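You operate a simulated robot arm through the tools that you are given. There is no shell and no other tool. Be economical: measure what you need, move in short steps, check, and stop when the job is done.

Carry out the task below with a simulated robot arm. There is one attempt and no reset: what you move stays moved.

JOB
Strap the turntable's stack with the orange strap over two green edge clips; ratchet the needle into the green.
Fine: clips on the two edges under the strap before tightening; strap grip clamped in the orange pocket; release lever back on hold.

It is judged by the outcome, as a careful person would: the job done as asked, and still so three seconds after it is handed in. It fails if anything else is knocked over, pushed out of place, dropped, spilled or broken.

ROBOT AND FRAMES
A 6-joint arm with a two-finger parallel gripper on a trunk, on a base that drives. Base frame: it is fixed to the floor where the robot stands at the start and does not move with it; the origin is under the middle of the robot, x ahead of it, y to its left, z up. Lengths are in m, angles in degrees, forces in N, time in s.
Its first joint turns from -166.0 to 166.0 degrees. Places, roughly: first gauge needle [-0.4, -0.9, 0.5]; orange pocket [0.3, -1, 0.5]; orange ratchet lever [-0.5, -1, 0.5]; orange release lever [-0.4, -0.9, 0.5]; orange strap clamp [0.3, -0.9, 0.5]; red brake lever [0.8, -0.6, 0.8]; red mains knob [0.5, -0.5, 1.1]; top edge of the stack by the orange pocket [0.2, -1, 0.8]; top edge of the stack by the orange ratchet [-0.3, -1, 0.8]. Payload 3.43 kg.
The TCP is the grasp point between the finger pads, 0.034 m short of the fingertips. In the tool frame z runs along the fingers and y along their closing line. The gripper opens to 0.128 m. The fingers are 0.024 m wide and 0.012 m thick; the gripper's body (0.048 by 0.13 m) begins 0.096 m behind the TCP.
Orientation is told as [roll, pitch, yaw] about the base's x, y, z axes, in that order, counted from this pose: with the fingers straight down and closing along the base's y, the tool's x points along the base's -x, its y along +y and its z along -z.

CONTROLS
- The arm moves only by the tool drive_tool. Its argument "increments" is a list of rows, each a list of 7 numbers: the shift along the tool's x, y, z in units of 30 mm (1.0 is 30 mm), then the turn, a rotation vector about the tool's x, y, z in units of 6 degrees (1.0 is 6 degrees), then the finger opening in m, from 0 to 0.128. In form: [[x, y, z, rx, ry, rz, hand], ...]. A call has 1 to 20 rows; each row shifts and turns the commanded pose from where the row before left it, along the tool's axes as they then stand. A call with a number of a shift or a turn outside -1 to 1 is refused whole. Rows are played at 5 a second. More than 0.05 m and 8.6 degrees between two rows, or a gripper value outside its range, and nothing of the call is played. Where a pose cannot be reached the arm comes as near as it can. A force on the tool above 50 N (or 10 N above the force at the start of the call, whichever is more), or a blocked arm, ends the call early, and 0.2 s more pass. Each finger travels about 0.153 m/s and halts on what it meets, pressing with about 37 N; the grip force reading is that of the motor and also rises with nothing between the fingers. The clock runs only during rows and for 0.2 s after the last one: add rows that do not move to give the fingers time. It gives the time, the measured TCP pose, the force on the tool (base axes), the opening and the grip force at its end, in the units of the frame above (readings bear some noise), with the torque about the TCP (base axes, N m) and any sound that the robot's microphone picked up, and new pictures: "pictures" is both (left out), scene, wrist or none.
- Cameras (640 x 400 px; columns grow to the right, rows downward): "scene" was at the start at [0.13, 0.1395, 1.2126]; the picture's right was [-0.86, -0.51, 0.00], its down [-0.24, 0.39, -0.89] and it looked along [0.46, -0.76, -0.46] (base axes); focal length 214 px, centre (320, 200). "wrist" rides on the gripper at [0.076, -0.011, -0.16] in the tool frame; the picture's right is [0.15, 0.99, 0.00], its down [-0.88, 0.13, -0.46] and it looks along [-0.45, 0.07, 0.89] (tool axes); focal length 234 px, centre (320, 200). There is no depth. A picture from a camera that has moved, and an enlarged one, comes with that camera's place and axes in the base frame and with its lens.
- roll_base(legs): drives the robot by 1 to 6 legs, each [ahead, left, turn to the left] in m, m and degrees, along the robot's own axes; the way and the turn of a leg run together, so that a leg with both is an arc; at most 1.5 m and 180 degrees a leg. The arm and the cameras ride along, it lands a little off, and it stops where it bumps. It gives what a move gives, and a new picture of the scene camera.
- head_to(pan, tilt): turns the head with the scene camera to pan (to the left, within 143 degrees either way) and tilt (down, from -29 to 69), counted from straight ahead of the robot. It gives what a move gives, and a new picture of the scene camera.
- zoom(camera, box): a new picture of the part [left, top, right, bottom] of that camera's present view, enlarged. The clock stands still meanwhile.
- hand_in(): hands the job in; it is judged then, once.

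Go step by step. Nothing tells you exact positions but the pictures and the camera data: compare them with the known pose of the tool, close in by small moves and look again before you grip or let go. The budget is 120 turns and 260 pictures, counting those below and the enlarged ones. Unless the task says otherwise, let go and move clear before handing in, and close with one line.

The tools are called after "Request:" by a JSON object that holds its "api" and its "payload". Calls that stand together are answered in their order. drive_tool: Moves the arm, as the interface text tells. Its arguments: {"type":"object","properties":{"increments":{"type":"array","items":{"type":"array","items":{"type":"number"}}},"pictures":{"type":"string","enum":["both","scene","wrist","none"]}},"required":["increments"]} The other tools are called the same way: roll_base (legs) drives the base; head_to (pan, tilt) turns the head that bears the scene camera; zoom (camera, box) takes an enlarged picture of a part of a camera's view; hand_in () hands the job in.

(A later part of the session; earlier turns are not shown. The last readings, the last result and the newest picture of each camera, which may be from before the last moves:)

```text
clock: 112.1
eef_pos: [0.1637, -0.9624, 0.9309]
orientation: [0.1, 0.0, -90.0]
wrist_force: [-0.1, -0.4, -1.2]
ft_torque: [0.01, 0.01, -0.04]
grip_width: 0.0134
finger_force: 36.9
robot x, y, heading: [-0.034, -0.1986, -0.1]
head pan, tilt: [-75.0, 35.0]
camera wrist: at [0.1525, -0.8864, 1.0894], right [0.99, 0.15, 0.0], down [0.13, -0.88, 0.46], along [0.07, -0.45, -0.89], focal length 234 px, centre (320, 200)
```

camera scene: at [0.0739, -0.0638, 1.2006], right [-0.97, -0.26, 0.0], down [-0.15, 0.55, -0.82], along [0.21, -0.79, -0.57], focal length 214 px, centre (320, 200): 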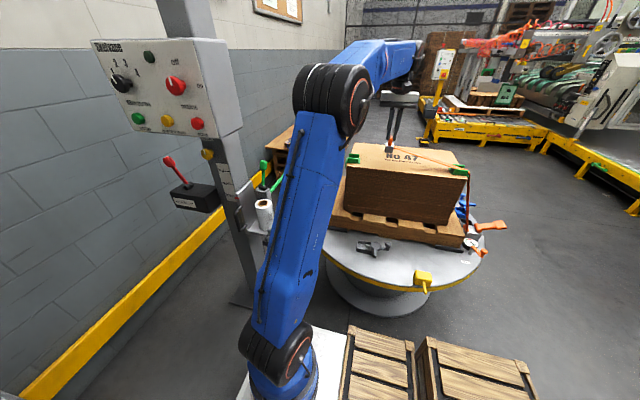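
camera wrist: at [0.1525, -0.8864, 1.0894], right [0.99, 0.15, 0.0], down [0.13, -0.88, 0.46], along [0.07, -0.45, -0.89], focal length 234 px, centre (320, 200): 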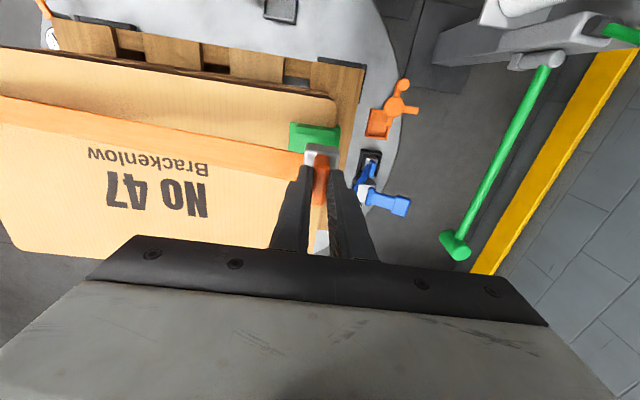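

Continuing past the second clip to above the pocket.

Request:
{"api": "drive_tool", "payload": {"increments": [[0, 1, 0, 0, 0, 0, 0.005], [0, 1, 0, 0, 0, 0, 0.005], [0, 1, 0, 0, 0, 0, 0.005], [-0.05, 1, 0, 0, 0, 0, 0.005], [-0.05, 1, 0.3, 0, 0, 0, 0.005], [0, 0, 1, 0, 0, 0, 0.005], [0, 0, 1, 0, 0, 0, 0.005], [0, 0, 1, 0, 0, 0, 0.005], [0, 0, 1, 0, 0, 0, 0.005]], "pictures": "both"}}

Request:
{"api": "zoom", "payload": {"camera": "wrist", "box": [200, 60, 440, 210]}}

```text
clock: 114.1
eef_pos: [0.3117, -0.9654, 0.8011]
orientation: [0.1, -0.2, -90.1]
wrist_force: [-0.4, 1.1, -1.1]
ft_torque: [-0.03, 0.03, 0.01]
grip_width: 0.0133
finger_force: 37.1
robot x, y, heading: [-0.0319, -0.1941, -0.2]
head pan, tilt: [-75.0, 35.0]
camera scene: at [0.0739, -0.0637, 1.2005], right [-0.97, -0.26, 0.0], down [-0.15, 0.55, -0.82], along [0.21, -0.79, -0.57], focal length 214 px, centre (320, 200)
camera wrist: at [0.3008, -0.8897, 0.9604], right [0.99, 0.15, 0.0], down [0.13, -0.88, 0.46], along [0.07, -0.45, -0.89], focal length 234 px, centre (320, 200)
```

scene: 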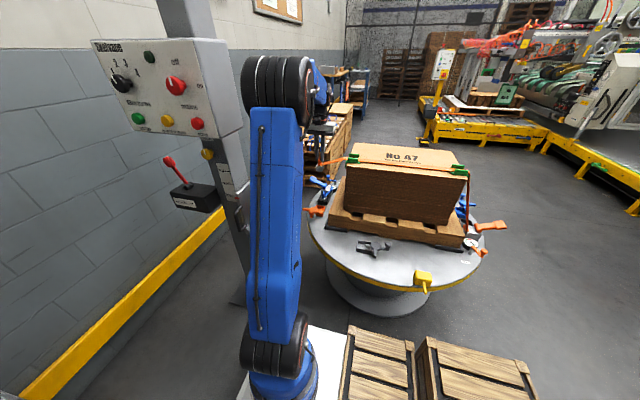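
wrist: 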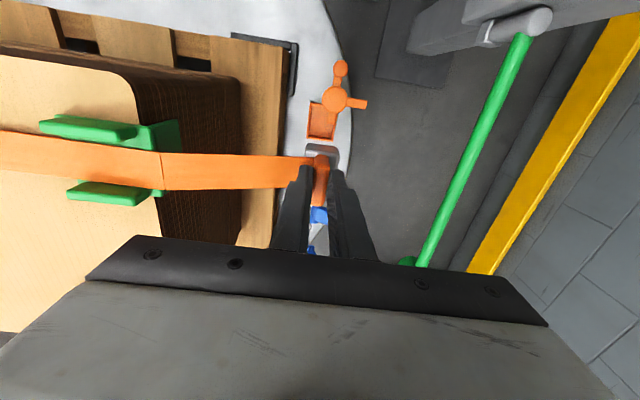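

```text
2.67 times, centred on (320, 135) of wrist
camera zoom: at [0.3008, -0.8897, 0.9604], right [0.99, 0.15, 0.0], down [0.13, -0.88, 0.46], along [0.07, -0.45, -0.89], focal length 624 px, centre (320, 373)
```

zoom: 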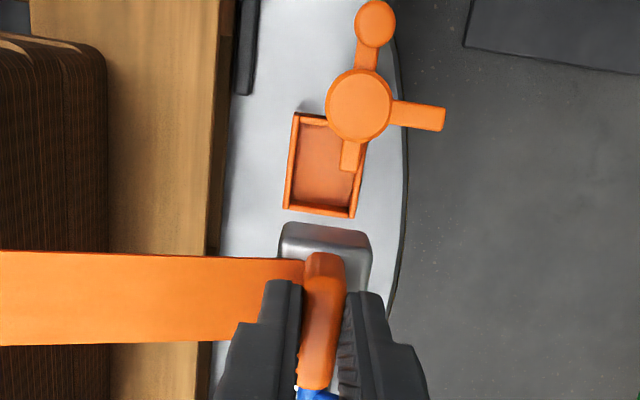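

The strap lies inside both clips' walls. Before lowering the block I need to understand the clamp; zooming in.

Request:
{"api": "zoom", "payload": {"camera": "wrist", "box": [296, 55, 376, 105]}}

Request:
{"api": "zoom", "payload": {"camera": "scene", "box": [300, 170, 350, 220]}}

Request:
{"api": "zoom", "payload": {"camera": "scene", "box": [345, 225, 405, 270]}}

```text
8.00 times, centred on (336, 80) of wrist
camera zoom: at [0.3008, -0.8897, 0.9604], right [0.99, 0.15, 0.0], down [0.13, -0.88, 0.46], along [0.07, -0.45, -0.89], focal length 1873 px, centre (192, 1160)
```

zoom: 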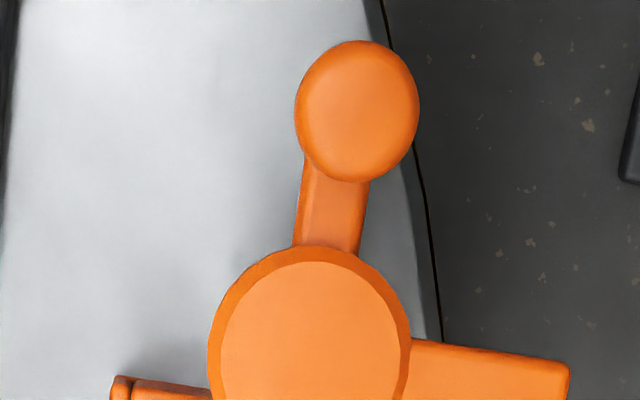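

```text
8.00 times, centred on (325, 195) of scene
camera zoom: at [0.0739, -0.0637, 1.2005], right [-0.97, -0.26, 0.0], down [-0.15, 0.55, -0.82], along [0.21, -0.79, -0.57], focal length 1716 px, centre (280, 240)
```

zoom: 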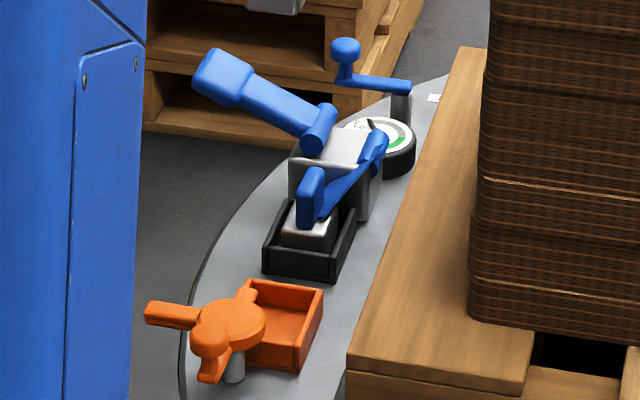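

```text
8.89 times, centred on (375, 248) of scene
camera zoom: at [0.0739, -0.0637, 1.2005], right [-0.97, -0.26, 0.0], down [-0.15, 0.55, -0.82], along [0.21, -0.79, -0.57], focal length 1906 px, centre (-169, -222)
```

zoom: 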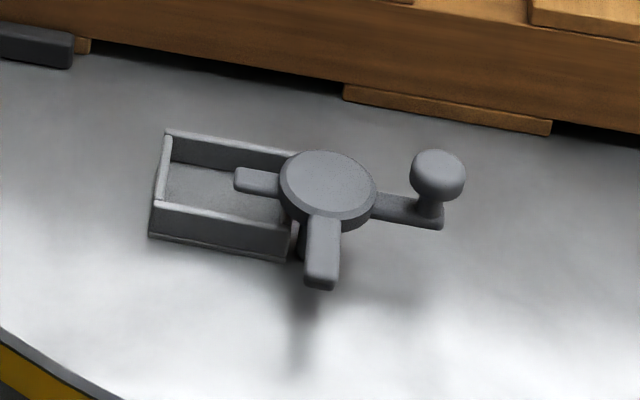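

The clamp is a turning disc: a jaw bar now pointing away (+x), a knob arm at +y, and a short stub over the pocket's corner. I'll lower the block to just above the clamp and check clearance to the stub.

Request:
{"api": "drive_tool", "payload": {"increments": [[0, 0.1, 1, 0, 0, 0, 0.005], [0, 0, 1, 0, 0, 0, 0.005], [0, 0, 1, 0, 0, 0, 0.005], [0, 0, 1, 0, 0, 0, 0.005], [0, 0, 0.8, 0, 0, 0, 0.005], [0, 0, 0, 0, 0, 0, 0.005]], "pictures": "none"}}

Request:
{"api": "zoom", "payload": {"camera": "wrist", "box": [240, 80, 400, 180]}}

Request:
{"api": "zoom", "payload": {"camera": "scene", "box": [290, 160, 350, 220]}}

```text
clock: 115.5
eef_pos: [0.3141, -0.9649, 0.6605]
orientation: [0.1, 0.0, -90.0]
wrist_force: [0.7, -1.0, -0.4]
ft_torque: [0.01, -0.01, 0.0]
grip_width: 0.0132
finger_force: 36.8
robot x, y, heading: [-0.0305, -0.194, -0.1]
head pan, tilt: [-75.0, 35.0]
```

```text
4.00 times, centred on (320, 130) of wrist
camera zoom: at [0.3025, -0.889, 0.8185], right [0.99, 0.15, 0.0], down [0.13, -0.88, 0.46], along [0.07, -0.45, -0.89], focal length 937 px, centre (320, 480)
```

zoom: 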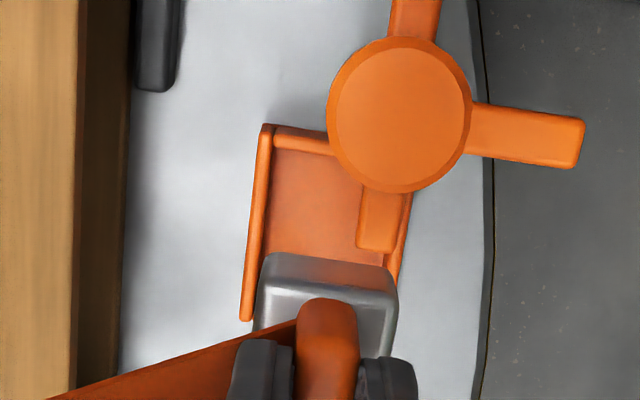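

```text
6.67 times, centred on (320, 190) of scene
camera zoom: at [0.0739, -0.0638, 1.2006], right [-0.97, -0.26, 0.0], down [-0.15, 0.55, -0.82], along [0.21, -0.79, -0.57], focal length 1430 px, centre (320, 267)
```

zoom: 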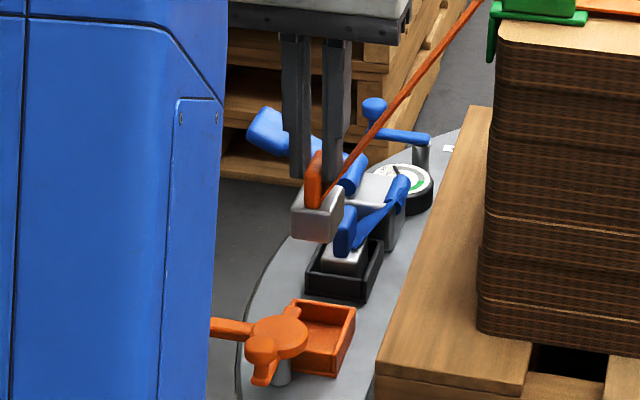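

Measured: block about 32×39×32 mm, pocket interior about 44×56 mm, and the clamp stub overhangs the +x/+y corner. I'll aim for the -x/-y corner of the pocket and come down closer to check.

Request:
{"api": "drive_tool", "payload": {"increments": [[-0.25, -0.12, 0.5, 0, 0, 0, 0.005], [0, 0, 1, 0, 0, 0, 0.005], [0, 0, 0, 0, 0, 0, 0.005]], "pictures": "none"}}

Request:
{"api": "zoom", "payload": {"camera": "wrist", "box": [240, 80, 400, 180]}}

Request:
{"api": "zoom", "payload": {"camera": "scene", "box": [295, 175, 345, 225]}}

```text
clock: 116.3
eef_pos: [0.3114, -0.9721, 0.6123]
orientation: [0.1, 0.1, -90.0]
wrist_force: [-0.1, 1.0, -2.1]
ft_torque: [0.01, 0.02, -0.02]
grip_width: 0.0133
finger_force: 36.9
robot x, y, heading: [-0.0295, -0.1997, -0.3]
head pan, tilt: [-75.0, 35.0]
```

```text
4.00 times, centred on (320, 130) of wrist
camera zoom: at [0.3, -0.8956, 0.7717], right [0.99, 0.15, 0.0], down [0.13, -0.88, 0.46], along [0.07, -0.45, -0.89], focal length 937 px, centre (320, 480)
```

zoom: 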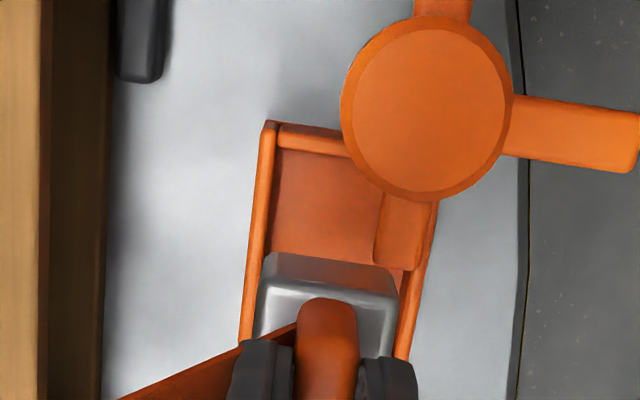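

```text
8.00 times, centred on (320, 200) of scene
camera zoom: at [0.0739, -0.0638, 1.2006], right [-0.97, -0.26, 0.0], down [-0.15, 0.55, -0.82], along [0.21, -0.79, -0.57], focal length 1716 px, centre (320, 200)
```

zoom: 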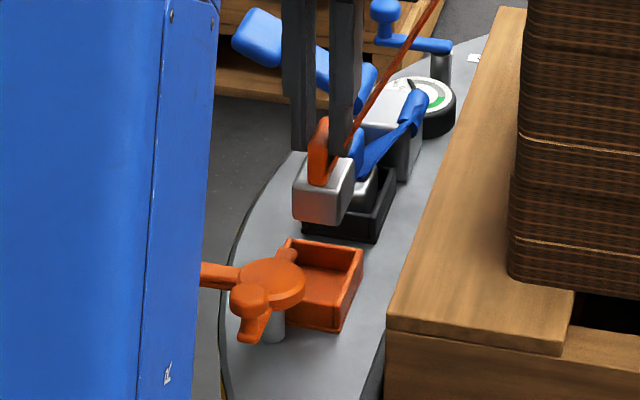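

The block's corner overlaps the stub by only a millimetre or two. I'll try going straight down 1.5 mm further out, in small steps, reading the force.

Request:
{"api": "drive_tool", "payload": {"increments": [[-0.06, -0.04, 0, 0, 0, 0, 0.005], [0, 0, 0.25, 0, 0, 0, 0.005], [0, 0, 0, 0, 0, 0, 0.005]], "pictures": "none"}}

Request:
{"api": "drive_tool", "payload": {"increments": [[0, 0, 0.25, 0, 0, 0, 0.005], [0, 0, 0, 0, 0, 0, 0.005]], "pictures": "none"}}

Request:
{"api": "zoom", "payload": {"camera": "wrist", "box": [240, 80, 400, 180]}}

```text
clock: 117.1
eef_pos: [0.3107, -0.9721, 0.6056]
orientation: [0.2, 0.1, -90.0]
wrist_force: [0.5, 0.4, -1.4]
ft_torque: [0.05, -0.01, 0.01]
grip_width: 0.0133
finger_force: 36.6
robot x, y, heading: [-0.0296, -0.1976, -0.1]
head pan, tilt: [-75.0, 35.0]
```

```text
clock: 117.7
eef_pos: [0.3114, -0.9745, 0.5961]
orientation: [0.1, 0.1, -90.0]
wrist_force: [0.2, 0.0, -1.6]
ft_torque: [0.02, 0.02, -0.01]
grip_width: 0.0131
finger_force: 37.1
robot x, y, heading: [-0.0351, -0.1958, -0.4]
head pan, tilt: [-75.0, 35.0]
```

```text
4.00 times, centred on (320, 130) of wrist
camera zoom: at [0.2997, -0.8979, 0.7553], right [0.99, 0.15, 0.0], down [0.13, -0.88, 0.46], along [0.07, -0.45, -0.89], focal length 937 px, centre (320, 480)
```

zoom: 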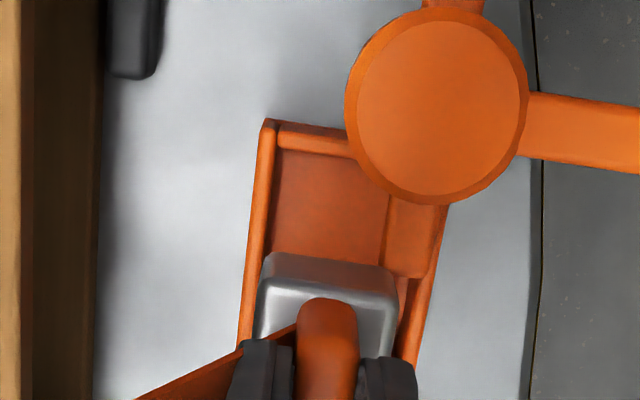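

No contact yet. Continuing in small steps.

Request:
{"api": "drive_tool", "payload": {"increments": [[0, 0, 0.2, 0, 0, 0, 0.005], [0, 0, 0, 0, 0, 0, 0.005]], "pictures": "none"}}

Request:
{"api": "drive_tool", "payload": {"increments": [[0, 0, 0.2, 0, 0, 0, 0.005], [0, 0, 0, 0, 0, 0, 0.005]], "pictures": "none"}}

Request:
{"api": "drive_tool", "payload": {"increments": [[0, 0, 0.2, 0, 0, 0, 0.005], [0, 0, 0, 0, 0, 0, 0.005]], "pictures": "none"}}

Request:
{"api": "zoom", "payload": {"camera": "wrist", "box": [240, 80, 400, 180]}}

Request:
{"api": "zoom", "payload": {"camera": "scene", "box": [295, 175, 345, 225]}}

```text
clock: 118.3
eef_pos: [0.311, -0.9747, 0.5904]
orientation: [0.1, 0.1, -90.0]
wrist_force: [0.2, 0.5, -1.4]
ft_torque: [0.0, 0.03, 0.04]
grip_width: 0.0133
finger_force: 36.8
robot x, y, heading: [-0.0273, -0.1985, -0.2]
head pan, tilt: [-75.0, 35.0]
```

```text
clock: 118.9
eef_pos: [0.3105, -0.974, 0.5851]
orientation: [0.1, 0.0, -90.0]
wrist_force: [0.7, 0.0, -1.7]
ft_torque: [-0.01, 0.0, -0.01]
grip_width: 0.0132
finger_force: 37.5
robot x, y, heading: [-0.0287, -0.1976, 0.0]
head pan, tilt: [-75.0, 35.0]
```

```text
clock: 119.5
eef_pos: [0.3103, -0.9743, 0.5794]
orientation: [0.1, -0.1, -90.0]
wrist_force: [-0.5, 0.7, -0.2]
ft_torque: [0.01, -0.02, 0.01]
grip_width: 0.013
finger_force: 36.5
robot x, y, heading: [-0.0312, -0.1926, -0.2]
head pan, tilt: [-75.0, 35.0]
```

```text
4.00 times, centred on (320, 130) of wrist
camera zoom: at [0.2995, -0.8984, 0.738], right [0.99, 0.15, 0.0], down [0.13, -0.88, 0.46], along [0.07, -0.45, -0.89], focal length 937 px, centre (320, 480)
```

zoom: 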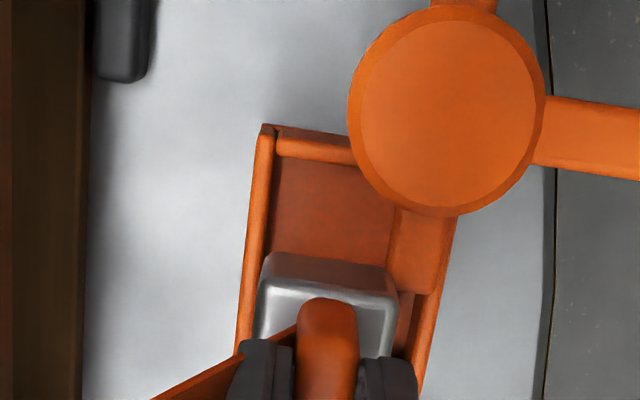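

```text
8.00 times, centred on (320, 200) of scene
camera zoom: at [0.0739, -0.0639, 1.2006], right [-0.97, -0.26, 0.0], down [-0.15, 0.55, -0.82], along [0.21, -0.79, -0.57], focal length 1716 px, centre (320, 200)
```

zoom: 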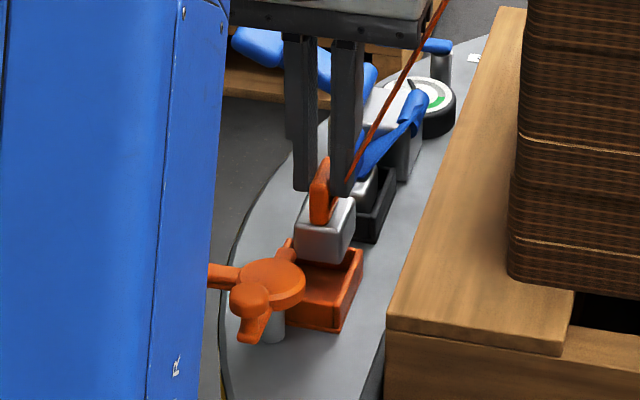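

The block has passed beside the stub. Continuing into the pocket.

Request:
{"api": "drive_tool", "payload": {"increments": [[0, 0, 0.2, 0, 0, 0, 0.005], [0, 0, 0, 0, 0, 0, 0.005]], "pictures": "none"}}

Request:
{"api": "drive_tool", "payload": {"increments": [[0, 0, 0.2, 0, 0, 0, 0.005], [0, 0, 0, 0, 0, 0, 0.005]], "pictures": "none"}}

Request:
{"api": "drive_tool", "payload": {"increments": [[0, 0, 0.2, 0, 0, 0, 0.005], [0, 0, 0, 0, 0, 0, 0.005]], "pictures": "none"}}

Request:
{"api": "zoom", "payload": {"camera": "wrist", "box": [240, 80, 400, 180]}}

Request:
{"api": "zoom", "payload": {"camera": "scene", "box": [295, 175, 345, 225]}}

```text
clock: 120.1
eef_pos: [0.311, -0.9739, 0.5731]
orientation: [0.0, 0.0, -90.0]
wrist_force: [1.3, 0.7, -0.4]
ft_torque: [0.03, 0.02, 0.0]
grip_width: 0.0133
finger_force: 36.9
robot x, y, heading: [-0.0331, -0.1959, -0.2]
head pan, tilt: [-75.0, 35.0]
```

```text
clock: 120.7
eef_pos: [0.312, -0.9748, 0.5673]
orientation: [0.1, 0.0, -90.0]
wrist_force: [-0.5, -0.7, -1.9]
ft_torque: [0.0, 0.01, 0.0]
grip_width: 0.0135
finger_force: 36.8
robot x, y, heading: [-0.032, -0.1954, -0.2]
head pan, tilt: [-75.0, 35.0]
```

```text
clock: 121.3
eef_pos: [0.3117, -0.9749, 0.5631]
orientation: [0.2, -0.1, -90.0]
wrist_force: [-3.4, 3.3, 26.3]
ft_torque: [-0.23, 0.17, -0.06]
grip_width: 0.0138
finger_force: 36.5
robot x, y, heading: [-0.0305, -0.1945, -0.0]
head pan, tilt: [-75.0, 35.0]
```

```text
4.00 times, centred on (320, 130) of wrist
camera zoom: at [0.3004, -0.8986, 0.7218], right [0.99, 0.15, 0.0], down [0.13, -0.88, 0.46], along [0.07, -0.45, -0.89], focal length 937 px, centre (320, 480)
```

zoom: 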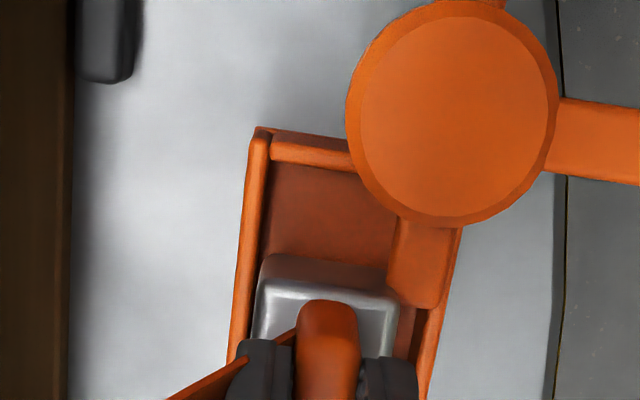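

```text
8.00 times, centred on (320, 200) of scene
camera zoom: at [0.0735, -0.0629, 1.2005], right [-0.97, -0.26, 0.0], down [-0.15, 0.55, -0.82], along [0.21, -0.79, -0.57], focal length 1716 px, centre (320, 200)
```

zoom: 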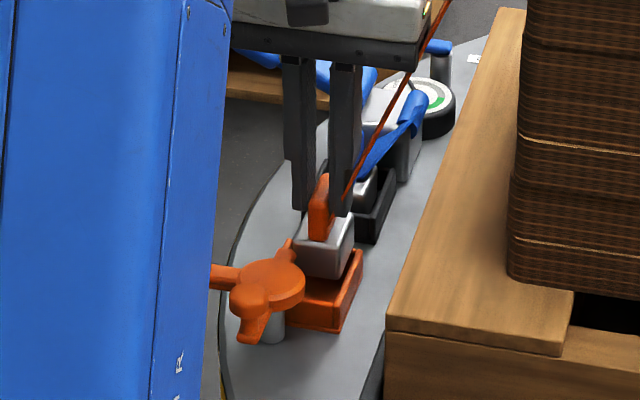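

The block's -y edge sits on the pocket rim (contact at its -y end). I'll raise 1 mm, shift 3 mm towards +y and try again.

Request:
{"api": "drive_tool", "payload": {"increments": [[0, 0, -0.06, 0, 0, 0, 0.005], [0.1, -0.02, 0, 0, 0, 0, 0.005], [0, 0, 0.1, 0, 0, 0, 0.005], [0, 0, 0, 0, 0, 0, 0.005]], "pictures": "none"}}

Request:
{"api": "zoom", "payload": {"camera": "wrist", "box": [240, 80, 400, 180]}}

```text
clock: 122.3
eef_pos: [0.3119, -0.9716, 0.5611]
orientation: [0.1, -0.1, -90.0]
wrist_force: [3.7, 3.7, 24.8]
ft_torque: [-0.33, -0.1, 0.04]
grip_width: 0.0135
finger_force: 36.6
robot x, y, heading: [-0.0357, -0.1992, -0.1]
head pan, tilt: [-75.0, 35.0]
```

```text
4.00 times, centred on (320, 130) of wrist
camera zoom: at [0.3001, -0.895, 0.7197], right [0.99, 0.15, 0.0], down [0.13, -0.88, 0.46], along [0.07, -0.45, -0.89], focal length 937 px, centre (320, 480)
```

zoom: 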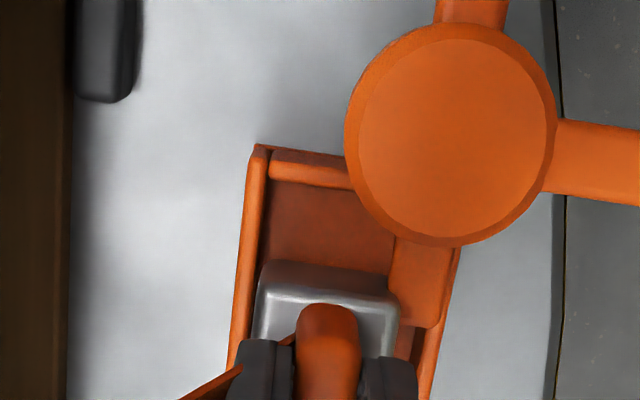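

Still catching on the -y/-x corner of the rim. Shifting 4 mm further in y and 1 mm in x.

Request:
{"api": "drive_tool", "payload": {"increments": [[0, 0, -0.08, 0, 0, 0, 0.005], [0.14, 0.03, 0, 0, 0, 0, 0.005], [0, 0, 0.14, 0, 0, 0, 0.005], [0, 0, 0, 0, 0, 0, 0.005]], "pictures": "none"}}

Request:
{"api": "zoom", "payload": {"camera": "wrist", "box": [240, 80, 400, 180]}}

Request:
{"api": "zoom", "payload": {"camera": "scene", "box": [295, 175, 345, 225]}}

```text
clock: 123.3
eef_pos: [0.3113, -0.9683, 0.5596]
orientation: [0.1, -0.1, -90.0]
wrist_force: [-4.6, 5.0, 24.2]
ft_torque: [-0.29, 0.21, -0.08]
grip_width: 0.0135
finger_force: 36.8
robot x, y, heading: [-0.0318, -0.2011, -0.1]
head pan, tilt: [-75.0, 35.0]
```

```text
4.00 times, centred on (320, 130) of wrist
camera zoom: at [0.3006, -0.8907, 0.7182], right [0.99, 0.15, 0.0], down [0.13, -0.88, 0.46], along [0.07, -0.45, -0.89], focal length 937 px, centre (320, 480)
```

zoom: 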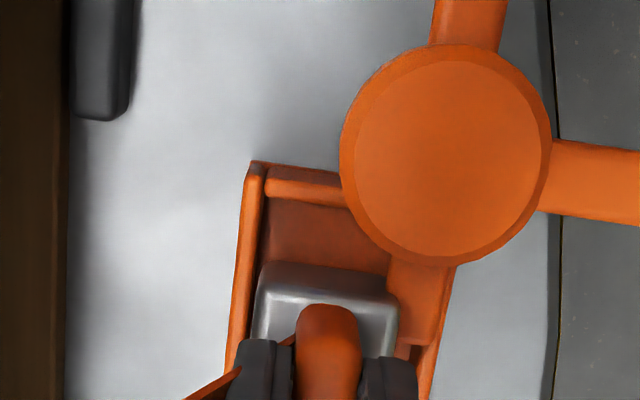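

```text
8.00 times, centred on (320, 200) of scene
camera zoom: at [0.0734, -0.0628, 1.2005], right [-0.97, -0.26, 0.0], down [-0.15, 0.55, -0.82], along [0.21, -0.79, -0.57], focal length 1716 px, centre (320, 200)
```

zoom: 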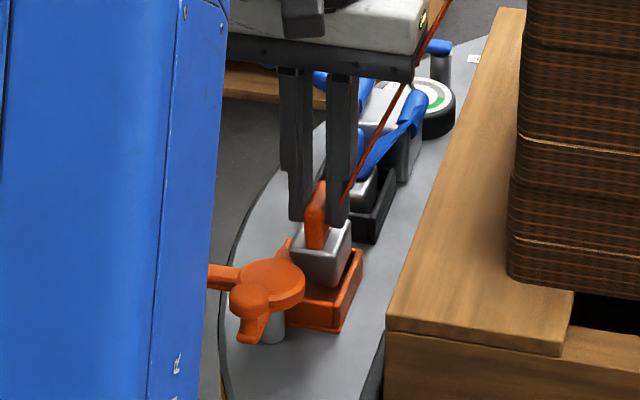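

Let me look closely at how the block sits relative to the rim.

Request:
{"api": "zoom", "payload": {"camera": "scene", "box": [308, 195, 332, 219]}}

Request:
{"api": "zoom", "payload": {"camera": "wrist", "box": [290, 110, 370, 180]}}

```text
16.00 times, centred on (320, 207) of scene
camera zoom: at [0.0734, -0.0628, 1.2005], right [-0.97, -0.26, 0.0], down [-0.15, 0.55, -0.82], along [0.21, -0.79, -0.57], focal length 3432 px, centre (320, 88)
```

zoom: 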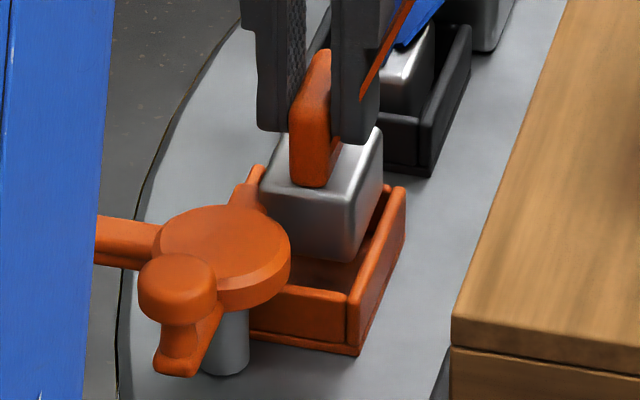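

```text
5.71 times, centred on (330, 145) of wrist
camera zoom: at [0.3006, -0.8907, 0.7182], right [0.99, 0.15, 0.0], down [0.13, -0.88, 0.46], along [0.07, -0.45, -0.89], focal length 1338 px, centre (263, 514)
```

zoom: 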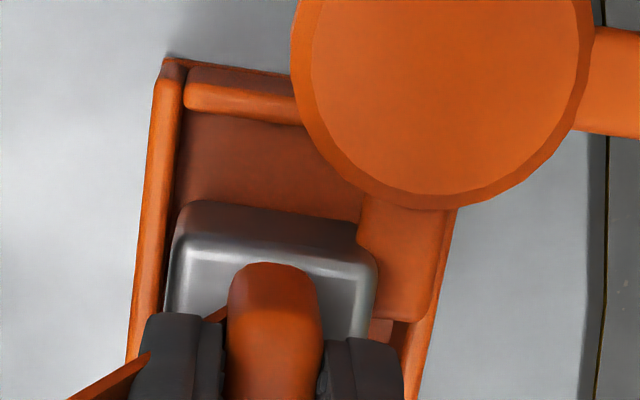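

The stub occupies the pocket's corner at the block's own height, so the clamp must first be swung open (stub out towards +x). I'll lift out, go to the +x side of the knob arm, and push it -x with the held block.

Request:
{"api": "drive_tool", "payload": {"increments": [[0, 0, -1, 0, 0, 0, 0.005], [0, 0, -1, 0, 0, 0, 0.005], [0, 0, -1, 0, 0, 0, 0.005], [0, 0, -0.7, 0, 0, 0, 0.005], [0.8, 0.53, 0, 0, 0, 0, 0.005], [0.8, 0.53, 0, 0, 0, 0, 0.005], [0.8, 0.53, 0, 0, 0, 0, 0.005], [0.8, 0.53, 0, 0, 0, 0, 0.005], [0, 0, 0, 0, 0, 0, 0.005]], "pictures": "wrist"}}

Request:
{"api": "zoom", "payload": {"camera": "wrist", "box": [220, 80, 420, 205]}}

Request:
{"api": "zoom", "payload": {"camera": "scene", "box": [290, 170, 350, 230]}}

```text
clock: 125.3
eef_pos: [0.3773, -0.8725, 0.6688]
orientation: [0.2, 0.0, -90.0]
wrist_force: [0.0, -0.8, -1.6]
ft_torque: [0.02, -0.02, -0.02]
grip_width: 0.0136
finger_force: 37.2
robot x, y, heading: [-0.0289, -0.1963, -0.0]
head pan, tilt: [-75.0, 35.0]
camera wrist: at [0.3666, -0.7957, 0.8273], right [0.99, 0.15, 0.0], down [0.13, -0.88, 0.46], along [0.07, -0.45, -0.89], focal length 234 px, centre (320, 200)
```

wrist: 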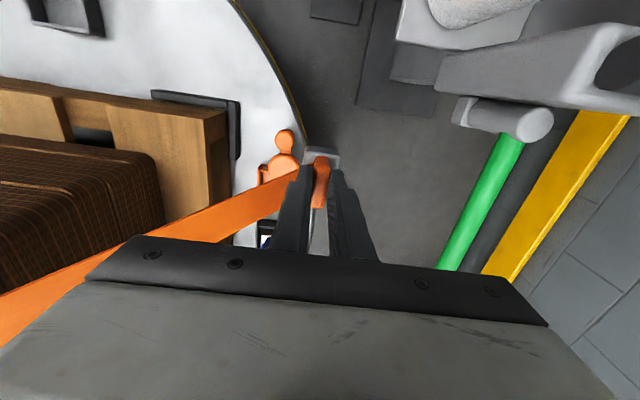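

```text
3.20 times, centred on (320, 142) of wrist
camera zoom: at [0.3666, -0.7957, 0.8273], right [0.99, 0.15, 0.0], down [0.13, -0.88, 0.46], along [0.07, -0.45, -0.89], focal length 749 px, centre (320, 384)
```

zoom: 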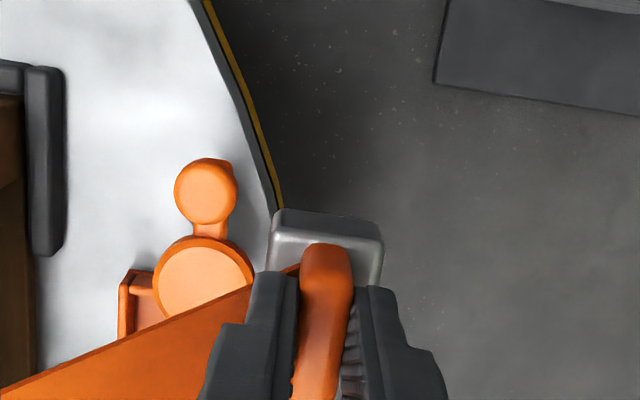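

```text
6.67 times, centred on (320, 200) of scene
camera zoom: at [0.0739, -0.0638, 1.2005], right [-0.97, -0.26, 0.0], down [-0.15, 0.55, -0.82], along [0.21, -0.79, -0.57], focal length 1430 px, centre (320, 200)
```

zoom: 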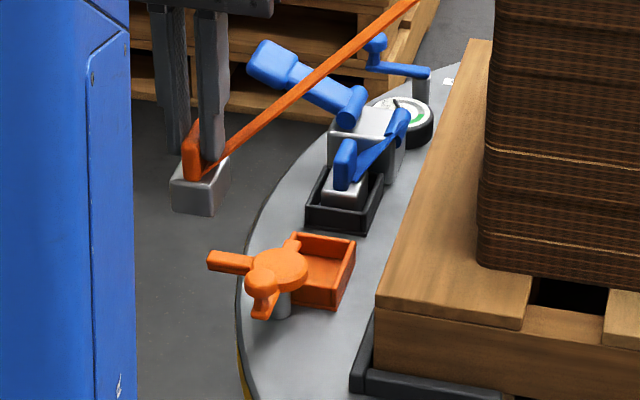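

The knob is at (0.334, -0.866). I'll descend beside it and push -x.

Request:
{"api": "drive_tool", "payload": {"increments": [[0.05, 0, 1, 0, 0, 0, 0.005], [0, 0, 1, 0, 0, 0, 0.005], [0, 0, 1, 0, 0, 0, 0.005], [0, -0.3, 0, 0, 0, 0, 0.005], [0, -0.3, 0, 0, 0, 0, 0.005], [0, 0, 0, 0, 0, 0, 0.005]], "pictures": "none"}}

Request:
{"api": "drive_tool", "payload": {"increments": [[0, -0.2, 0, 0, 0, 0, 0.005], [0.05, -0.2, 0, 0, 0, 0, 0.005], [0, 0, 0, 0, 0, 0, 0.005]], "pictures": "none"}}

Request:
{"api": "zoom", "payload": {"camera": "wrist", "box": [220, 80, 420, 205]}}

Request:
{"api": "zoom", "payload": {"camera": "scene", "box": [290, 170, 350, 230]}}

```text
clock: 126.7
eef_pos: [0.3609, -0.8696, 0.5784]
orientation: [0.2, -0.1, -89.9]
wrist_force: [31.1, 0.6, 3.7]
ft_torque: [-0.06, -1.41, 0.0]
grip_width: 0.0133
finger_force: 37.3
robot x, y, heading: [-0.0319, -0.1975, 0.1]
head pan, tilt: [-75.0, 35.0]
```

```text
clock: 127.0
eef_pos: [0.3609, -0.8698, 0.5806]
orientation: [0.2, -0.1, -89.9]
wrist_force: [23.1, -1.3, -7.0]
ft_torque: [-0.06, -1.19, 0.01]
grip_width: 0.0137
finger_force: 37.5
robot x, y, heading: [-0.0311, -0.1925, -0.3]
head pan, tilt: [-75.0, 35.0]
stopped in row 1: the force on the tool passed its limit at 56 N (the readings are from after the stop); the commanded pose is now the measured one
```

```text
3.20 times, centred on (320, 142) of wrist
camera zoom: at [0.3478, -0.7936, 0.7389], right [0.99, 0.15, 0.01], down [0.13, -0.88, 0.46], along [0.07, -0.45, -0.89], focal length 749 px, centre (320, 384)
```

zoom: 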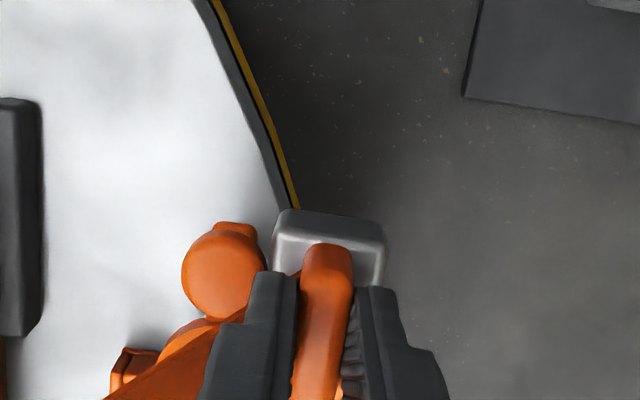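

```text
6.67 times, centred on (320, 200) of scene
camera zoom: at [0.0751, -0.0639, 1.2005], right [-0.97, -0.26, 0.0], down [-0.15, 0.55, -0.82], along [0.21, -0.79, -0.57], focal length 1430 px, centre (320, 200)
```

zoom: 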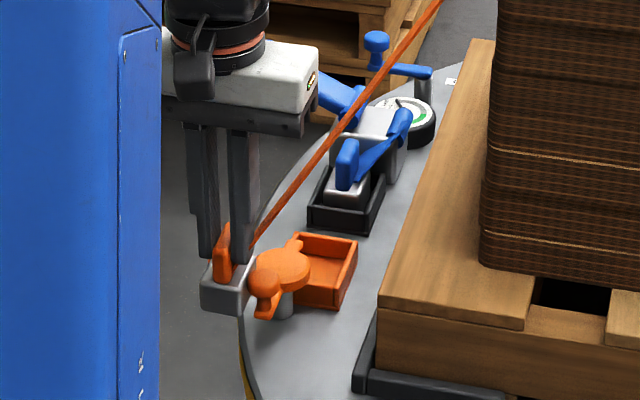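

The clamp is firmly stopped in that direction, so it is already open and closes the other way. The contact location pointed to the -y rim, so I should centre on the pocket at (0.317, -0.9625). Lifting and returning there.

Request:
{"api": "drive_tool", "payload": {"increments": [[0, 0.3, 0, 0, 0, 0, 0.005], [0, 0, -1, 0, 0, 0, 0.005], [0, 0, -1, 0, 0, 0, 0.005], [0, 0, -1, 0, 0, 0, 0.005], [-0.78, -0.45, 0, 0, 0, 0, 0.005], [-0.78, -0.45, 0, 0, 0, 0, 0.005], [-0.78, -0.45, 0, 0, 0, 0, 0.005], [-0.78, -0.42, 0, 0, 0, 0, 0.005], [0, 0, 1, 0, 0, 0, 0.005], [0, 0, 0.8, 0, 0, 0, 0.005], [0, 0, 0, 0, 0, 0, 0.005]], "pictures": "none"}}

Request:
{"api": "zoom", "payload": {"camera": "wrist", "box": [240, 80, 400, 180]}}

Request:
{"api": "zoom", "payload": {"camera": "scene", "box": [300, 180, 340, 220]}}

```text
clock: 129.4
eef_pos: [0.3128, -0.9636, 0.6186]
orientation: [0.3, -0.3, -90.0]
wrist_force: [0.0, 0.4, -2.0]
ft_torque: [0.02, 0.02, 0.02]
grip_width: 0.0133
finger_force: 36.9
robot x, y, heading: [-0.0302, -0.1947, 0.0]
head pan, tilt: [-75.0, 35.0]
```

```text
4.00 times, centred on (320, 130) of wrist
camera zoom: at [0.3009, -0.8878, 0.7758], right [0.99, 0.15, 0.0], down [0.13, -0.88, 0.46], along [0.07, -0.45, -0.89], focal length 937 px, centre (320, 480)
```

zoom: 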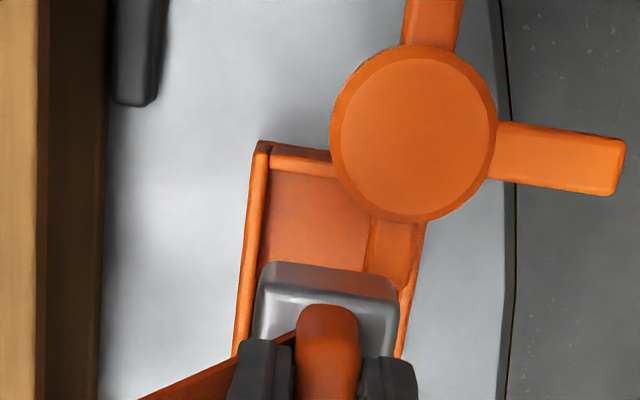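

```text
10.00 times, centred on (320, 200) of scene
camera zoom: at [0.0744, -0.0638, 1.2006], right [-0.97, -0.26, 0.0], down [-0.15, 0.55, -0.82], along [0.21, -0.79, -0.57], focal length 2145 px, centre (320, 200)
```

zoom: 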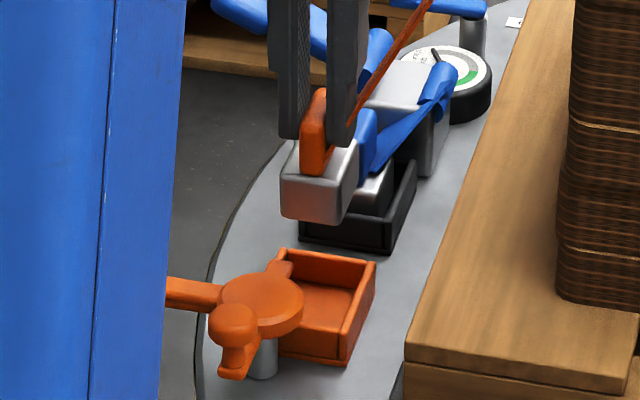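

I'm 4 mm short in x; correcting to (0.317, -0.961) and descending in steps.

Request:
{"api": "drive_tool", "payload": {"increments": [[0.09, 0.13, 0, 0, 0, 0, 0.005], [0, 0, 0.4, 0, 0, 0, 0.005], [0, 0, 0, 0, 0, 0, 0.005]], "pictures": "none"}}

Request:
{"api": "drive_tool", "payload": {"increments": [[0, 0, 0.2, 0, 0, 0, 0.005], [0, 0, 0, 0, 0, 0, 0.005]], "pictures": "none"}}

Request:
{"api": "drive_tool", "payload": {"increments": [[0, 0, 0.2, 0, 0, 0, 0.005], [0, 0, 0, 0, 0, 0, 0.005]], "pictures": "none"}}

Request:
{"api": "zoom", "payload": {"camera": "wrist", "box": [240, 80, 400, 180]}}

```text
clock: 130.2
eef_pos: [0.3166, -0.9621, 0.6049]
orientation: [0.3, -0.2, -89.9]
wrist_force: [-1.0, -0.4, -1.6]
ft_torque: [0.0, 0.0, 0.01]
grip_width: 0.0133
finger_force: 36.8
robot x, y, heading: [-0.0276, -0.1976, 0.1]
head pan, tilt: [-75.0, 35.0]
```

```text
clock: 130.8
eef_pos: [0.3168, -0.9619, 0.5991]
orientation: [0.3, -0.2, -89.9]
wrist_force: [-0.4, -0.1, -1.3]
ft_torque: [-0.01, 0.0, 0.0]
grip_width: 0.0133
finger_force: 36.9
robot x, y, heading: [-0.0324, -0.1985, -0.1]
head pan, tilt: [-75.0, 35.0]
```

```text
clock: 131.4
eef_pos: [0.3165, -0.9613, 0.5935]
orientation: [0.2, -0.2, -89.9]
wrist_force: [0.7, -0.1, -1.8]
ft_torque: [0.03, -0.02, -0.01]
grip_width: 0.0132
finger_force: 37.1
robot x, y, heading: [-0.0322, -0.1951, 0.1]
head pan, tilt: [-75.0, 35.0]
```

```text
4.00 times, centred on (320, 130) of wrist
camera zoom: at [0.305, -0.8852, 0.7516], right [0.99, 0.15, 0.0], down [0.13, -0.88, 0.46], along [0.07, -0.45, -0.89], focal length 937 px, centre (320, 480)
```

zoom: 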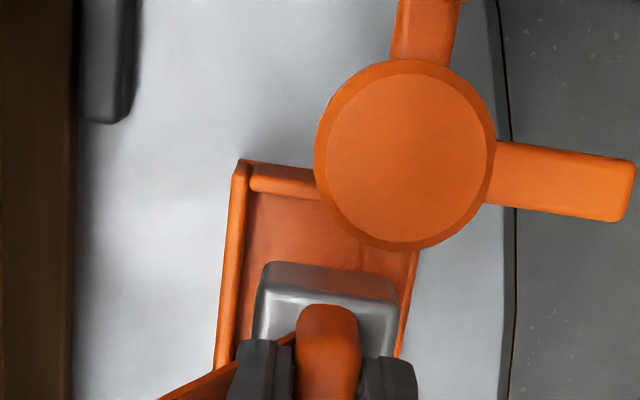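

Request:
{"api": "drive_tool", "payload": {"increments": [[0, 0, 0.2, 0, 0, 0, 0.005], [0, 0, 0, 0, 0, 0, 0.005]], "pictures": "none"}}

Request:
{"api": "drive_tool", "payload": {"increments": [[0, 0, 0.2, 0, 0, 0, 0.005], [0, 0, 0, 0, 0, 0, 0.005]], "pictures": "none"}}

Request:
{"api": "drive_tool", "payload": {"increments": [[0, 0, 0.2, 0, 0, 0, 0.005], [0, 0, 0, 0, 0, 0, 0.005]], "pictures": "none"}}

Request:
{"api": "zoom", "payload": {"camera": "wrist", "box": [240, 80, 400, 180]}}

Request:
{"api": "zoom", "payload": {"camera": "scene", "box": [308, 195, 332, 219]}}

```text
clock: 132.1
eef_pos: [0.3171, -0.9618, 0.5866]
orientation: [0.2, -0.2, -90.0]
wrist_force: [0.7, -0.3, -2.9]
ft_torque: [0.03, 0.0, -0.02]
grip_width: 0.0134
finger_force: 36.3
robot x, y, heading: [-0.0313, -0.192, -0.1]
head pan, tilt: [-75.0, 35.0]
```

```text
clock: 132.7
eef_pos: [0.3167, -0.9612, 0.5818]
orientation: [0.3, -0.3, -90.0]
wrist_force: [0.1, -0.3, -2.5]
ft_torque: [0.02, -0.01, -0.02]
grip_width: 0.0131
finger_force: 37.0
robot x, y, heading: [-0.0305, -0.1949, 0.0]
head pan, tilt: [-75.0, 35.0]
```

```text
clock: 133.2
eef_pos: [0.3176, -0.9611, 0.5758]
orientation: [0.3, -0.3, -90.0]
wrist_force: [0.1, 0.1, -1.0]
ft_torque: [0.02, 0.02, 0.01]
grip_width: 0.0131
finger_force: 36.6
robot x, y, heading: [-0.0311, -0.1946, 0.2]
head pan, tilt: [-75.0, 35.0]
```

```text
4.00 times, centred on (320, 130) of wrist
camera zoom: at [0.3061, -0.8845, 0.7342], right [0.99, 0.15, 0.0], down [0.13, -0.88, 0.46], along [0.07, -0.45, -0.89], focal length 937 px, centre (320, 480)
```

zoom: 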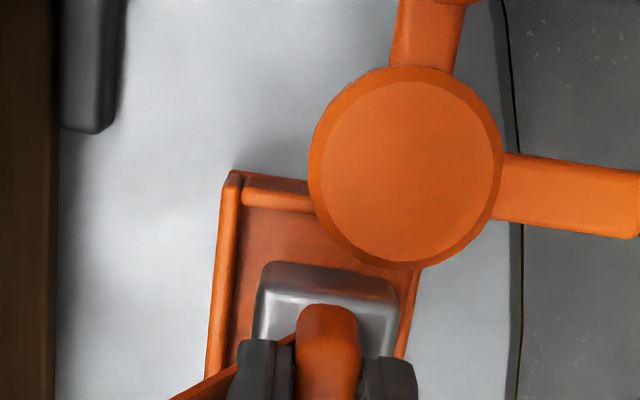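

```text
16.00 times, centred on (320, 207) of scene
camera zoom: at [0.0744, -0.0638, 1.2006], right [-0.97, -0.26, 0.0], down [-0.15, 0.55, -0.82], along [0.21, -0.79, -0.57], focal length 3432 px, centre (320, 88)
```

zoom: 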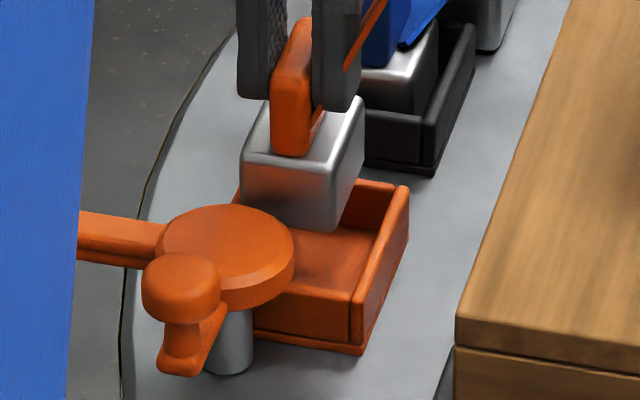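

No contact now. Continuing down into the pocket.

Request:
{"api": "drive_tool", "payload": {"increments": [[0, 0, 0.2, 0, 0, 0, 0.005], [0, 0, 0, 0, 0, 0, 0.005]], "pictures": "none"}}

Request:
{"api": "drive_tool", "payload": {"increments": [[0, 0, 0.2, 0, 0, 0, 0.005], [0, 0, 0, 0, 0, 0, 0.005]], "pictures": "none"}}

Request:
{"api": "drive_tool", "payload": {"increments": [[0, 0, 0.15, 0, 0, 0, 0.005], [0, 0, 0, 0, 0, 0, 0.005]], "pictures": "none"}}

Request:
{"api": "zoom", "payload": {"camera": "scene", "box": [308, 195, 332, 219]}}

```text
clock: 133.8
eef_pos: [0.3167, -0.9611, 0.5692]
orientation: [0.3, -0.2, -90.1]
wrist_force: [-0.2, 0.4, -1.7]
ft_torque: [0.01, -0.01, -0.05]
grip_width: 0.0133
finger_force: 37.0
robot x, y, heading: [-0.0304, -0.1946, -0.1]
head pan, tilt: [-75.0, 35.0]
```

```text
clock: 134.4
eef_pos: [0.3178, -0.9608, 0.5632]
orientation: [0.3, -0.2, -90.0]
wrist_force: [-0.5, 0.0, -1.9]
ft_torque: [0.05, -0.02, 0.0]
grip_width: 0.0133
finger_force: 37.0
robot x, y, heading: [-0.0297, -0.1944, 0.2]
head pan, tilt: [-75.0, 35.0]
```

```text
clock: 135.1
eef_pos: [0.3172, -0.9624, 0.5581]
orientation: [0.4, 0.0, -90.0]
wrist_force: [-0.4, -0.2, -2.4]
ft_torque: [0.0, -0.02, 0.02]
grip_width: 0.0133
finger_force: 36.7
robot x, y, heading: [-0.0333, -0.1947, -0.0]
head pan, tilt: [-75.0, 35.0]
```

```text
16.00 times, centred on (320, 207) of scene
camera zoom: at [0.0744, -0.0638, 1.2006], right [-0.97, -0.26, 0.0], down [-0.15, 0.55, -0.82], along [0.21, -0.79, -0.57], focal length 3432 px, centre (320, 88)
```

zoom: 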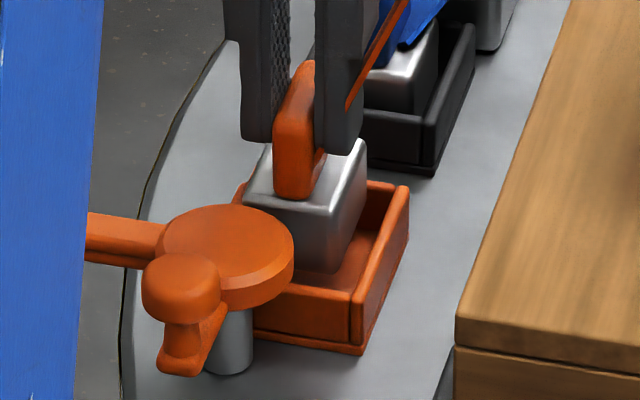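

It's sliding in cleanly. A few more millimetres to the floor.

Request:
{"api": "drive_tool", "payload": {"increments": [[0, 0, 0.2, 0, 0, 0, 0.005], [0, 0, 0, 0, 0, 0, 0.005]], "pictures": "none"}}

Request:
{"api": "drive_tool", "payload": {"increments": [[0, 0, 0.13, 0, 0, 0, 0.005], [0, 0, 0, 0, 0, 0, 0.005]], "pictures": "none"}}

Request:
{"api": "zoom", "payload": {"camera": "wrist", "box": [240, 80, 400, 180]}}

Request:
{"api": "zoom", "payload": {"camera": "scene", "box": [308, 195, 332, 219]}}

```text
clock: 135.7
eef_pos: [0.3176, -0.9602, 0.5528]
orientation: [0.3, -0.2, -90.1]
wrist_force: [0.2, 0.6, -1.7]
ft_torque: [0.01, 0.01, -0.02]
grip_width: 0.0131
finger_force: 36.9
robot x, y, heading: [-0.0327, -0.198, -0.4]
head pan, tilt: [-75.0, 35.0]
```

```text
clock: 136.2
eef_pos: [0.3174, -0.9618, 0.5482]
orientation: [0.3, -0.2, -89.9]
wrist_force: [0.0, 0.7, -1.3]
ft_torque: [-0.01, -0.01, 0.02]
grip_width: 0.0132
finger_force: 37.2
robot x, y, heading: [-0.033, -0.1971, -0.1]
head pan, tilt: [-75.0, 35.0]
```

```text
4.00 times, centred on (320, 130) of wrist
camera zoom: at [0.3056, -0.885, 0.7072], right [0.99, 0.15, 0.0], down [0.13, -0.88, 0.46], along [0.07, -0.45, -0.89], focal length 937 px, centre (320, 480)
```

zoom: 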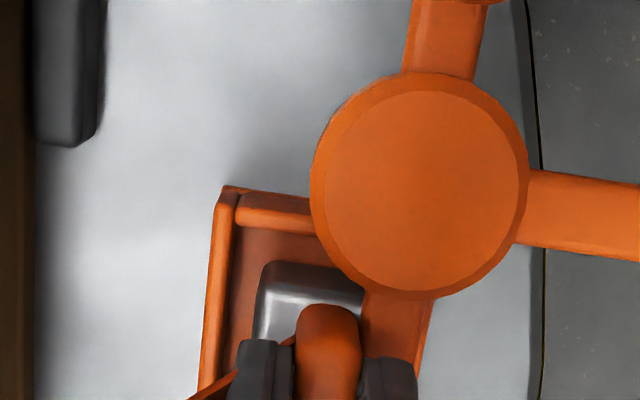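

```text
16.00 times, centred on (320, 207) of scene
camera zoom: at [0.0744, -0.0638, 1.2006], right [-0.97, -0.26, 0.0], down [-0.15, 0.55, -0.82], along [0.21, -0.79, -0.57], focal length 3432 px, centre (320, 88)
```

zoom: 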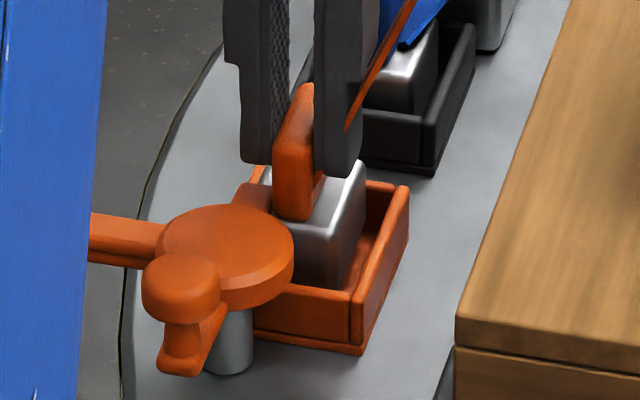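

Request:
{"api": "drive_tool", "payload": {"increments": [[0, 0, 0.1, 0, 0, 0, 0.005], [0, 0, 0, 0, 0, 0, 0.005]], "pictures": "none"}}

Request:
{"api": "drive_tool", "payload": {"increments": [[0, 0, 0.1, 0, 0, 0, 0.005], [0, 0, 0, 0, 0, 0, 0.005]], "pictures": "wrist"}}

```text
clock: 136.8
eef_pos: [0.3179, -0.9618, 0.5449]
orientation: [0.3, -0.2, -90.1]
wrist_force: [-1.6, 0.4, -1.8]
ft_torque: [0.0, -0.01, 0.03]
grip_width: 0.0131
finger_force: 36.8
robot x, y, heading: [-0.0271, -0.1981, 0.0]
head pan, tilt: [-75.0, 35.0]
```

```text
clock: 137.4
eef_pos: [0.3169, -0.9597, 0.543]
orientation: [0.3, -0.3, -90.0]
wrist_force: [-0.3, -0.2, -1.9]
ft_torque: [0.03, 0.02, 0.05]
grip_width: 0.0132
finger_force: 36.5
robot x, y, heading: [-0.0304, -0.1919, -0.1]
head pan, tilt: [-75.0, 35.0]
camera wrist: at [0.3054, -0.8848, 0.7014], right [0.99, 0.15, 0.0], down [0.13, -0.88, 0.46], along [0.07, -0.45, -0.89], focal length 234 px, centre (320, 200)
```

wrist: 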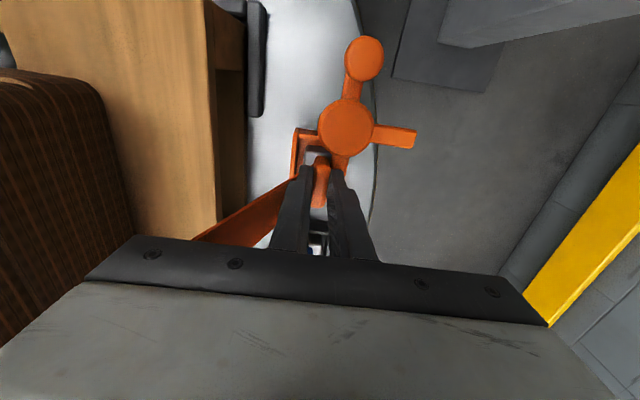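

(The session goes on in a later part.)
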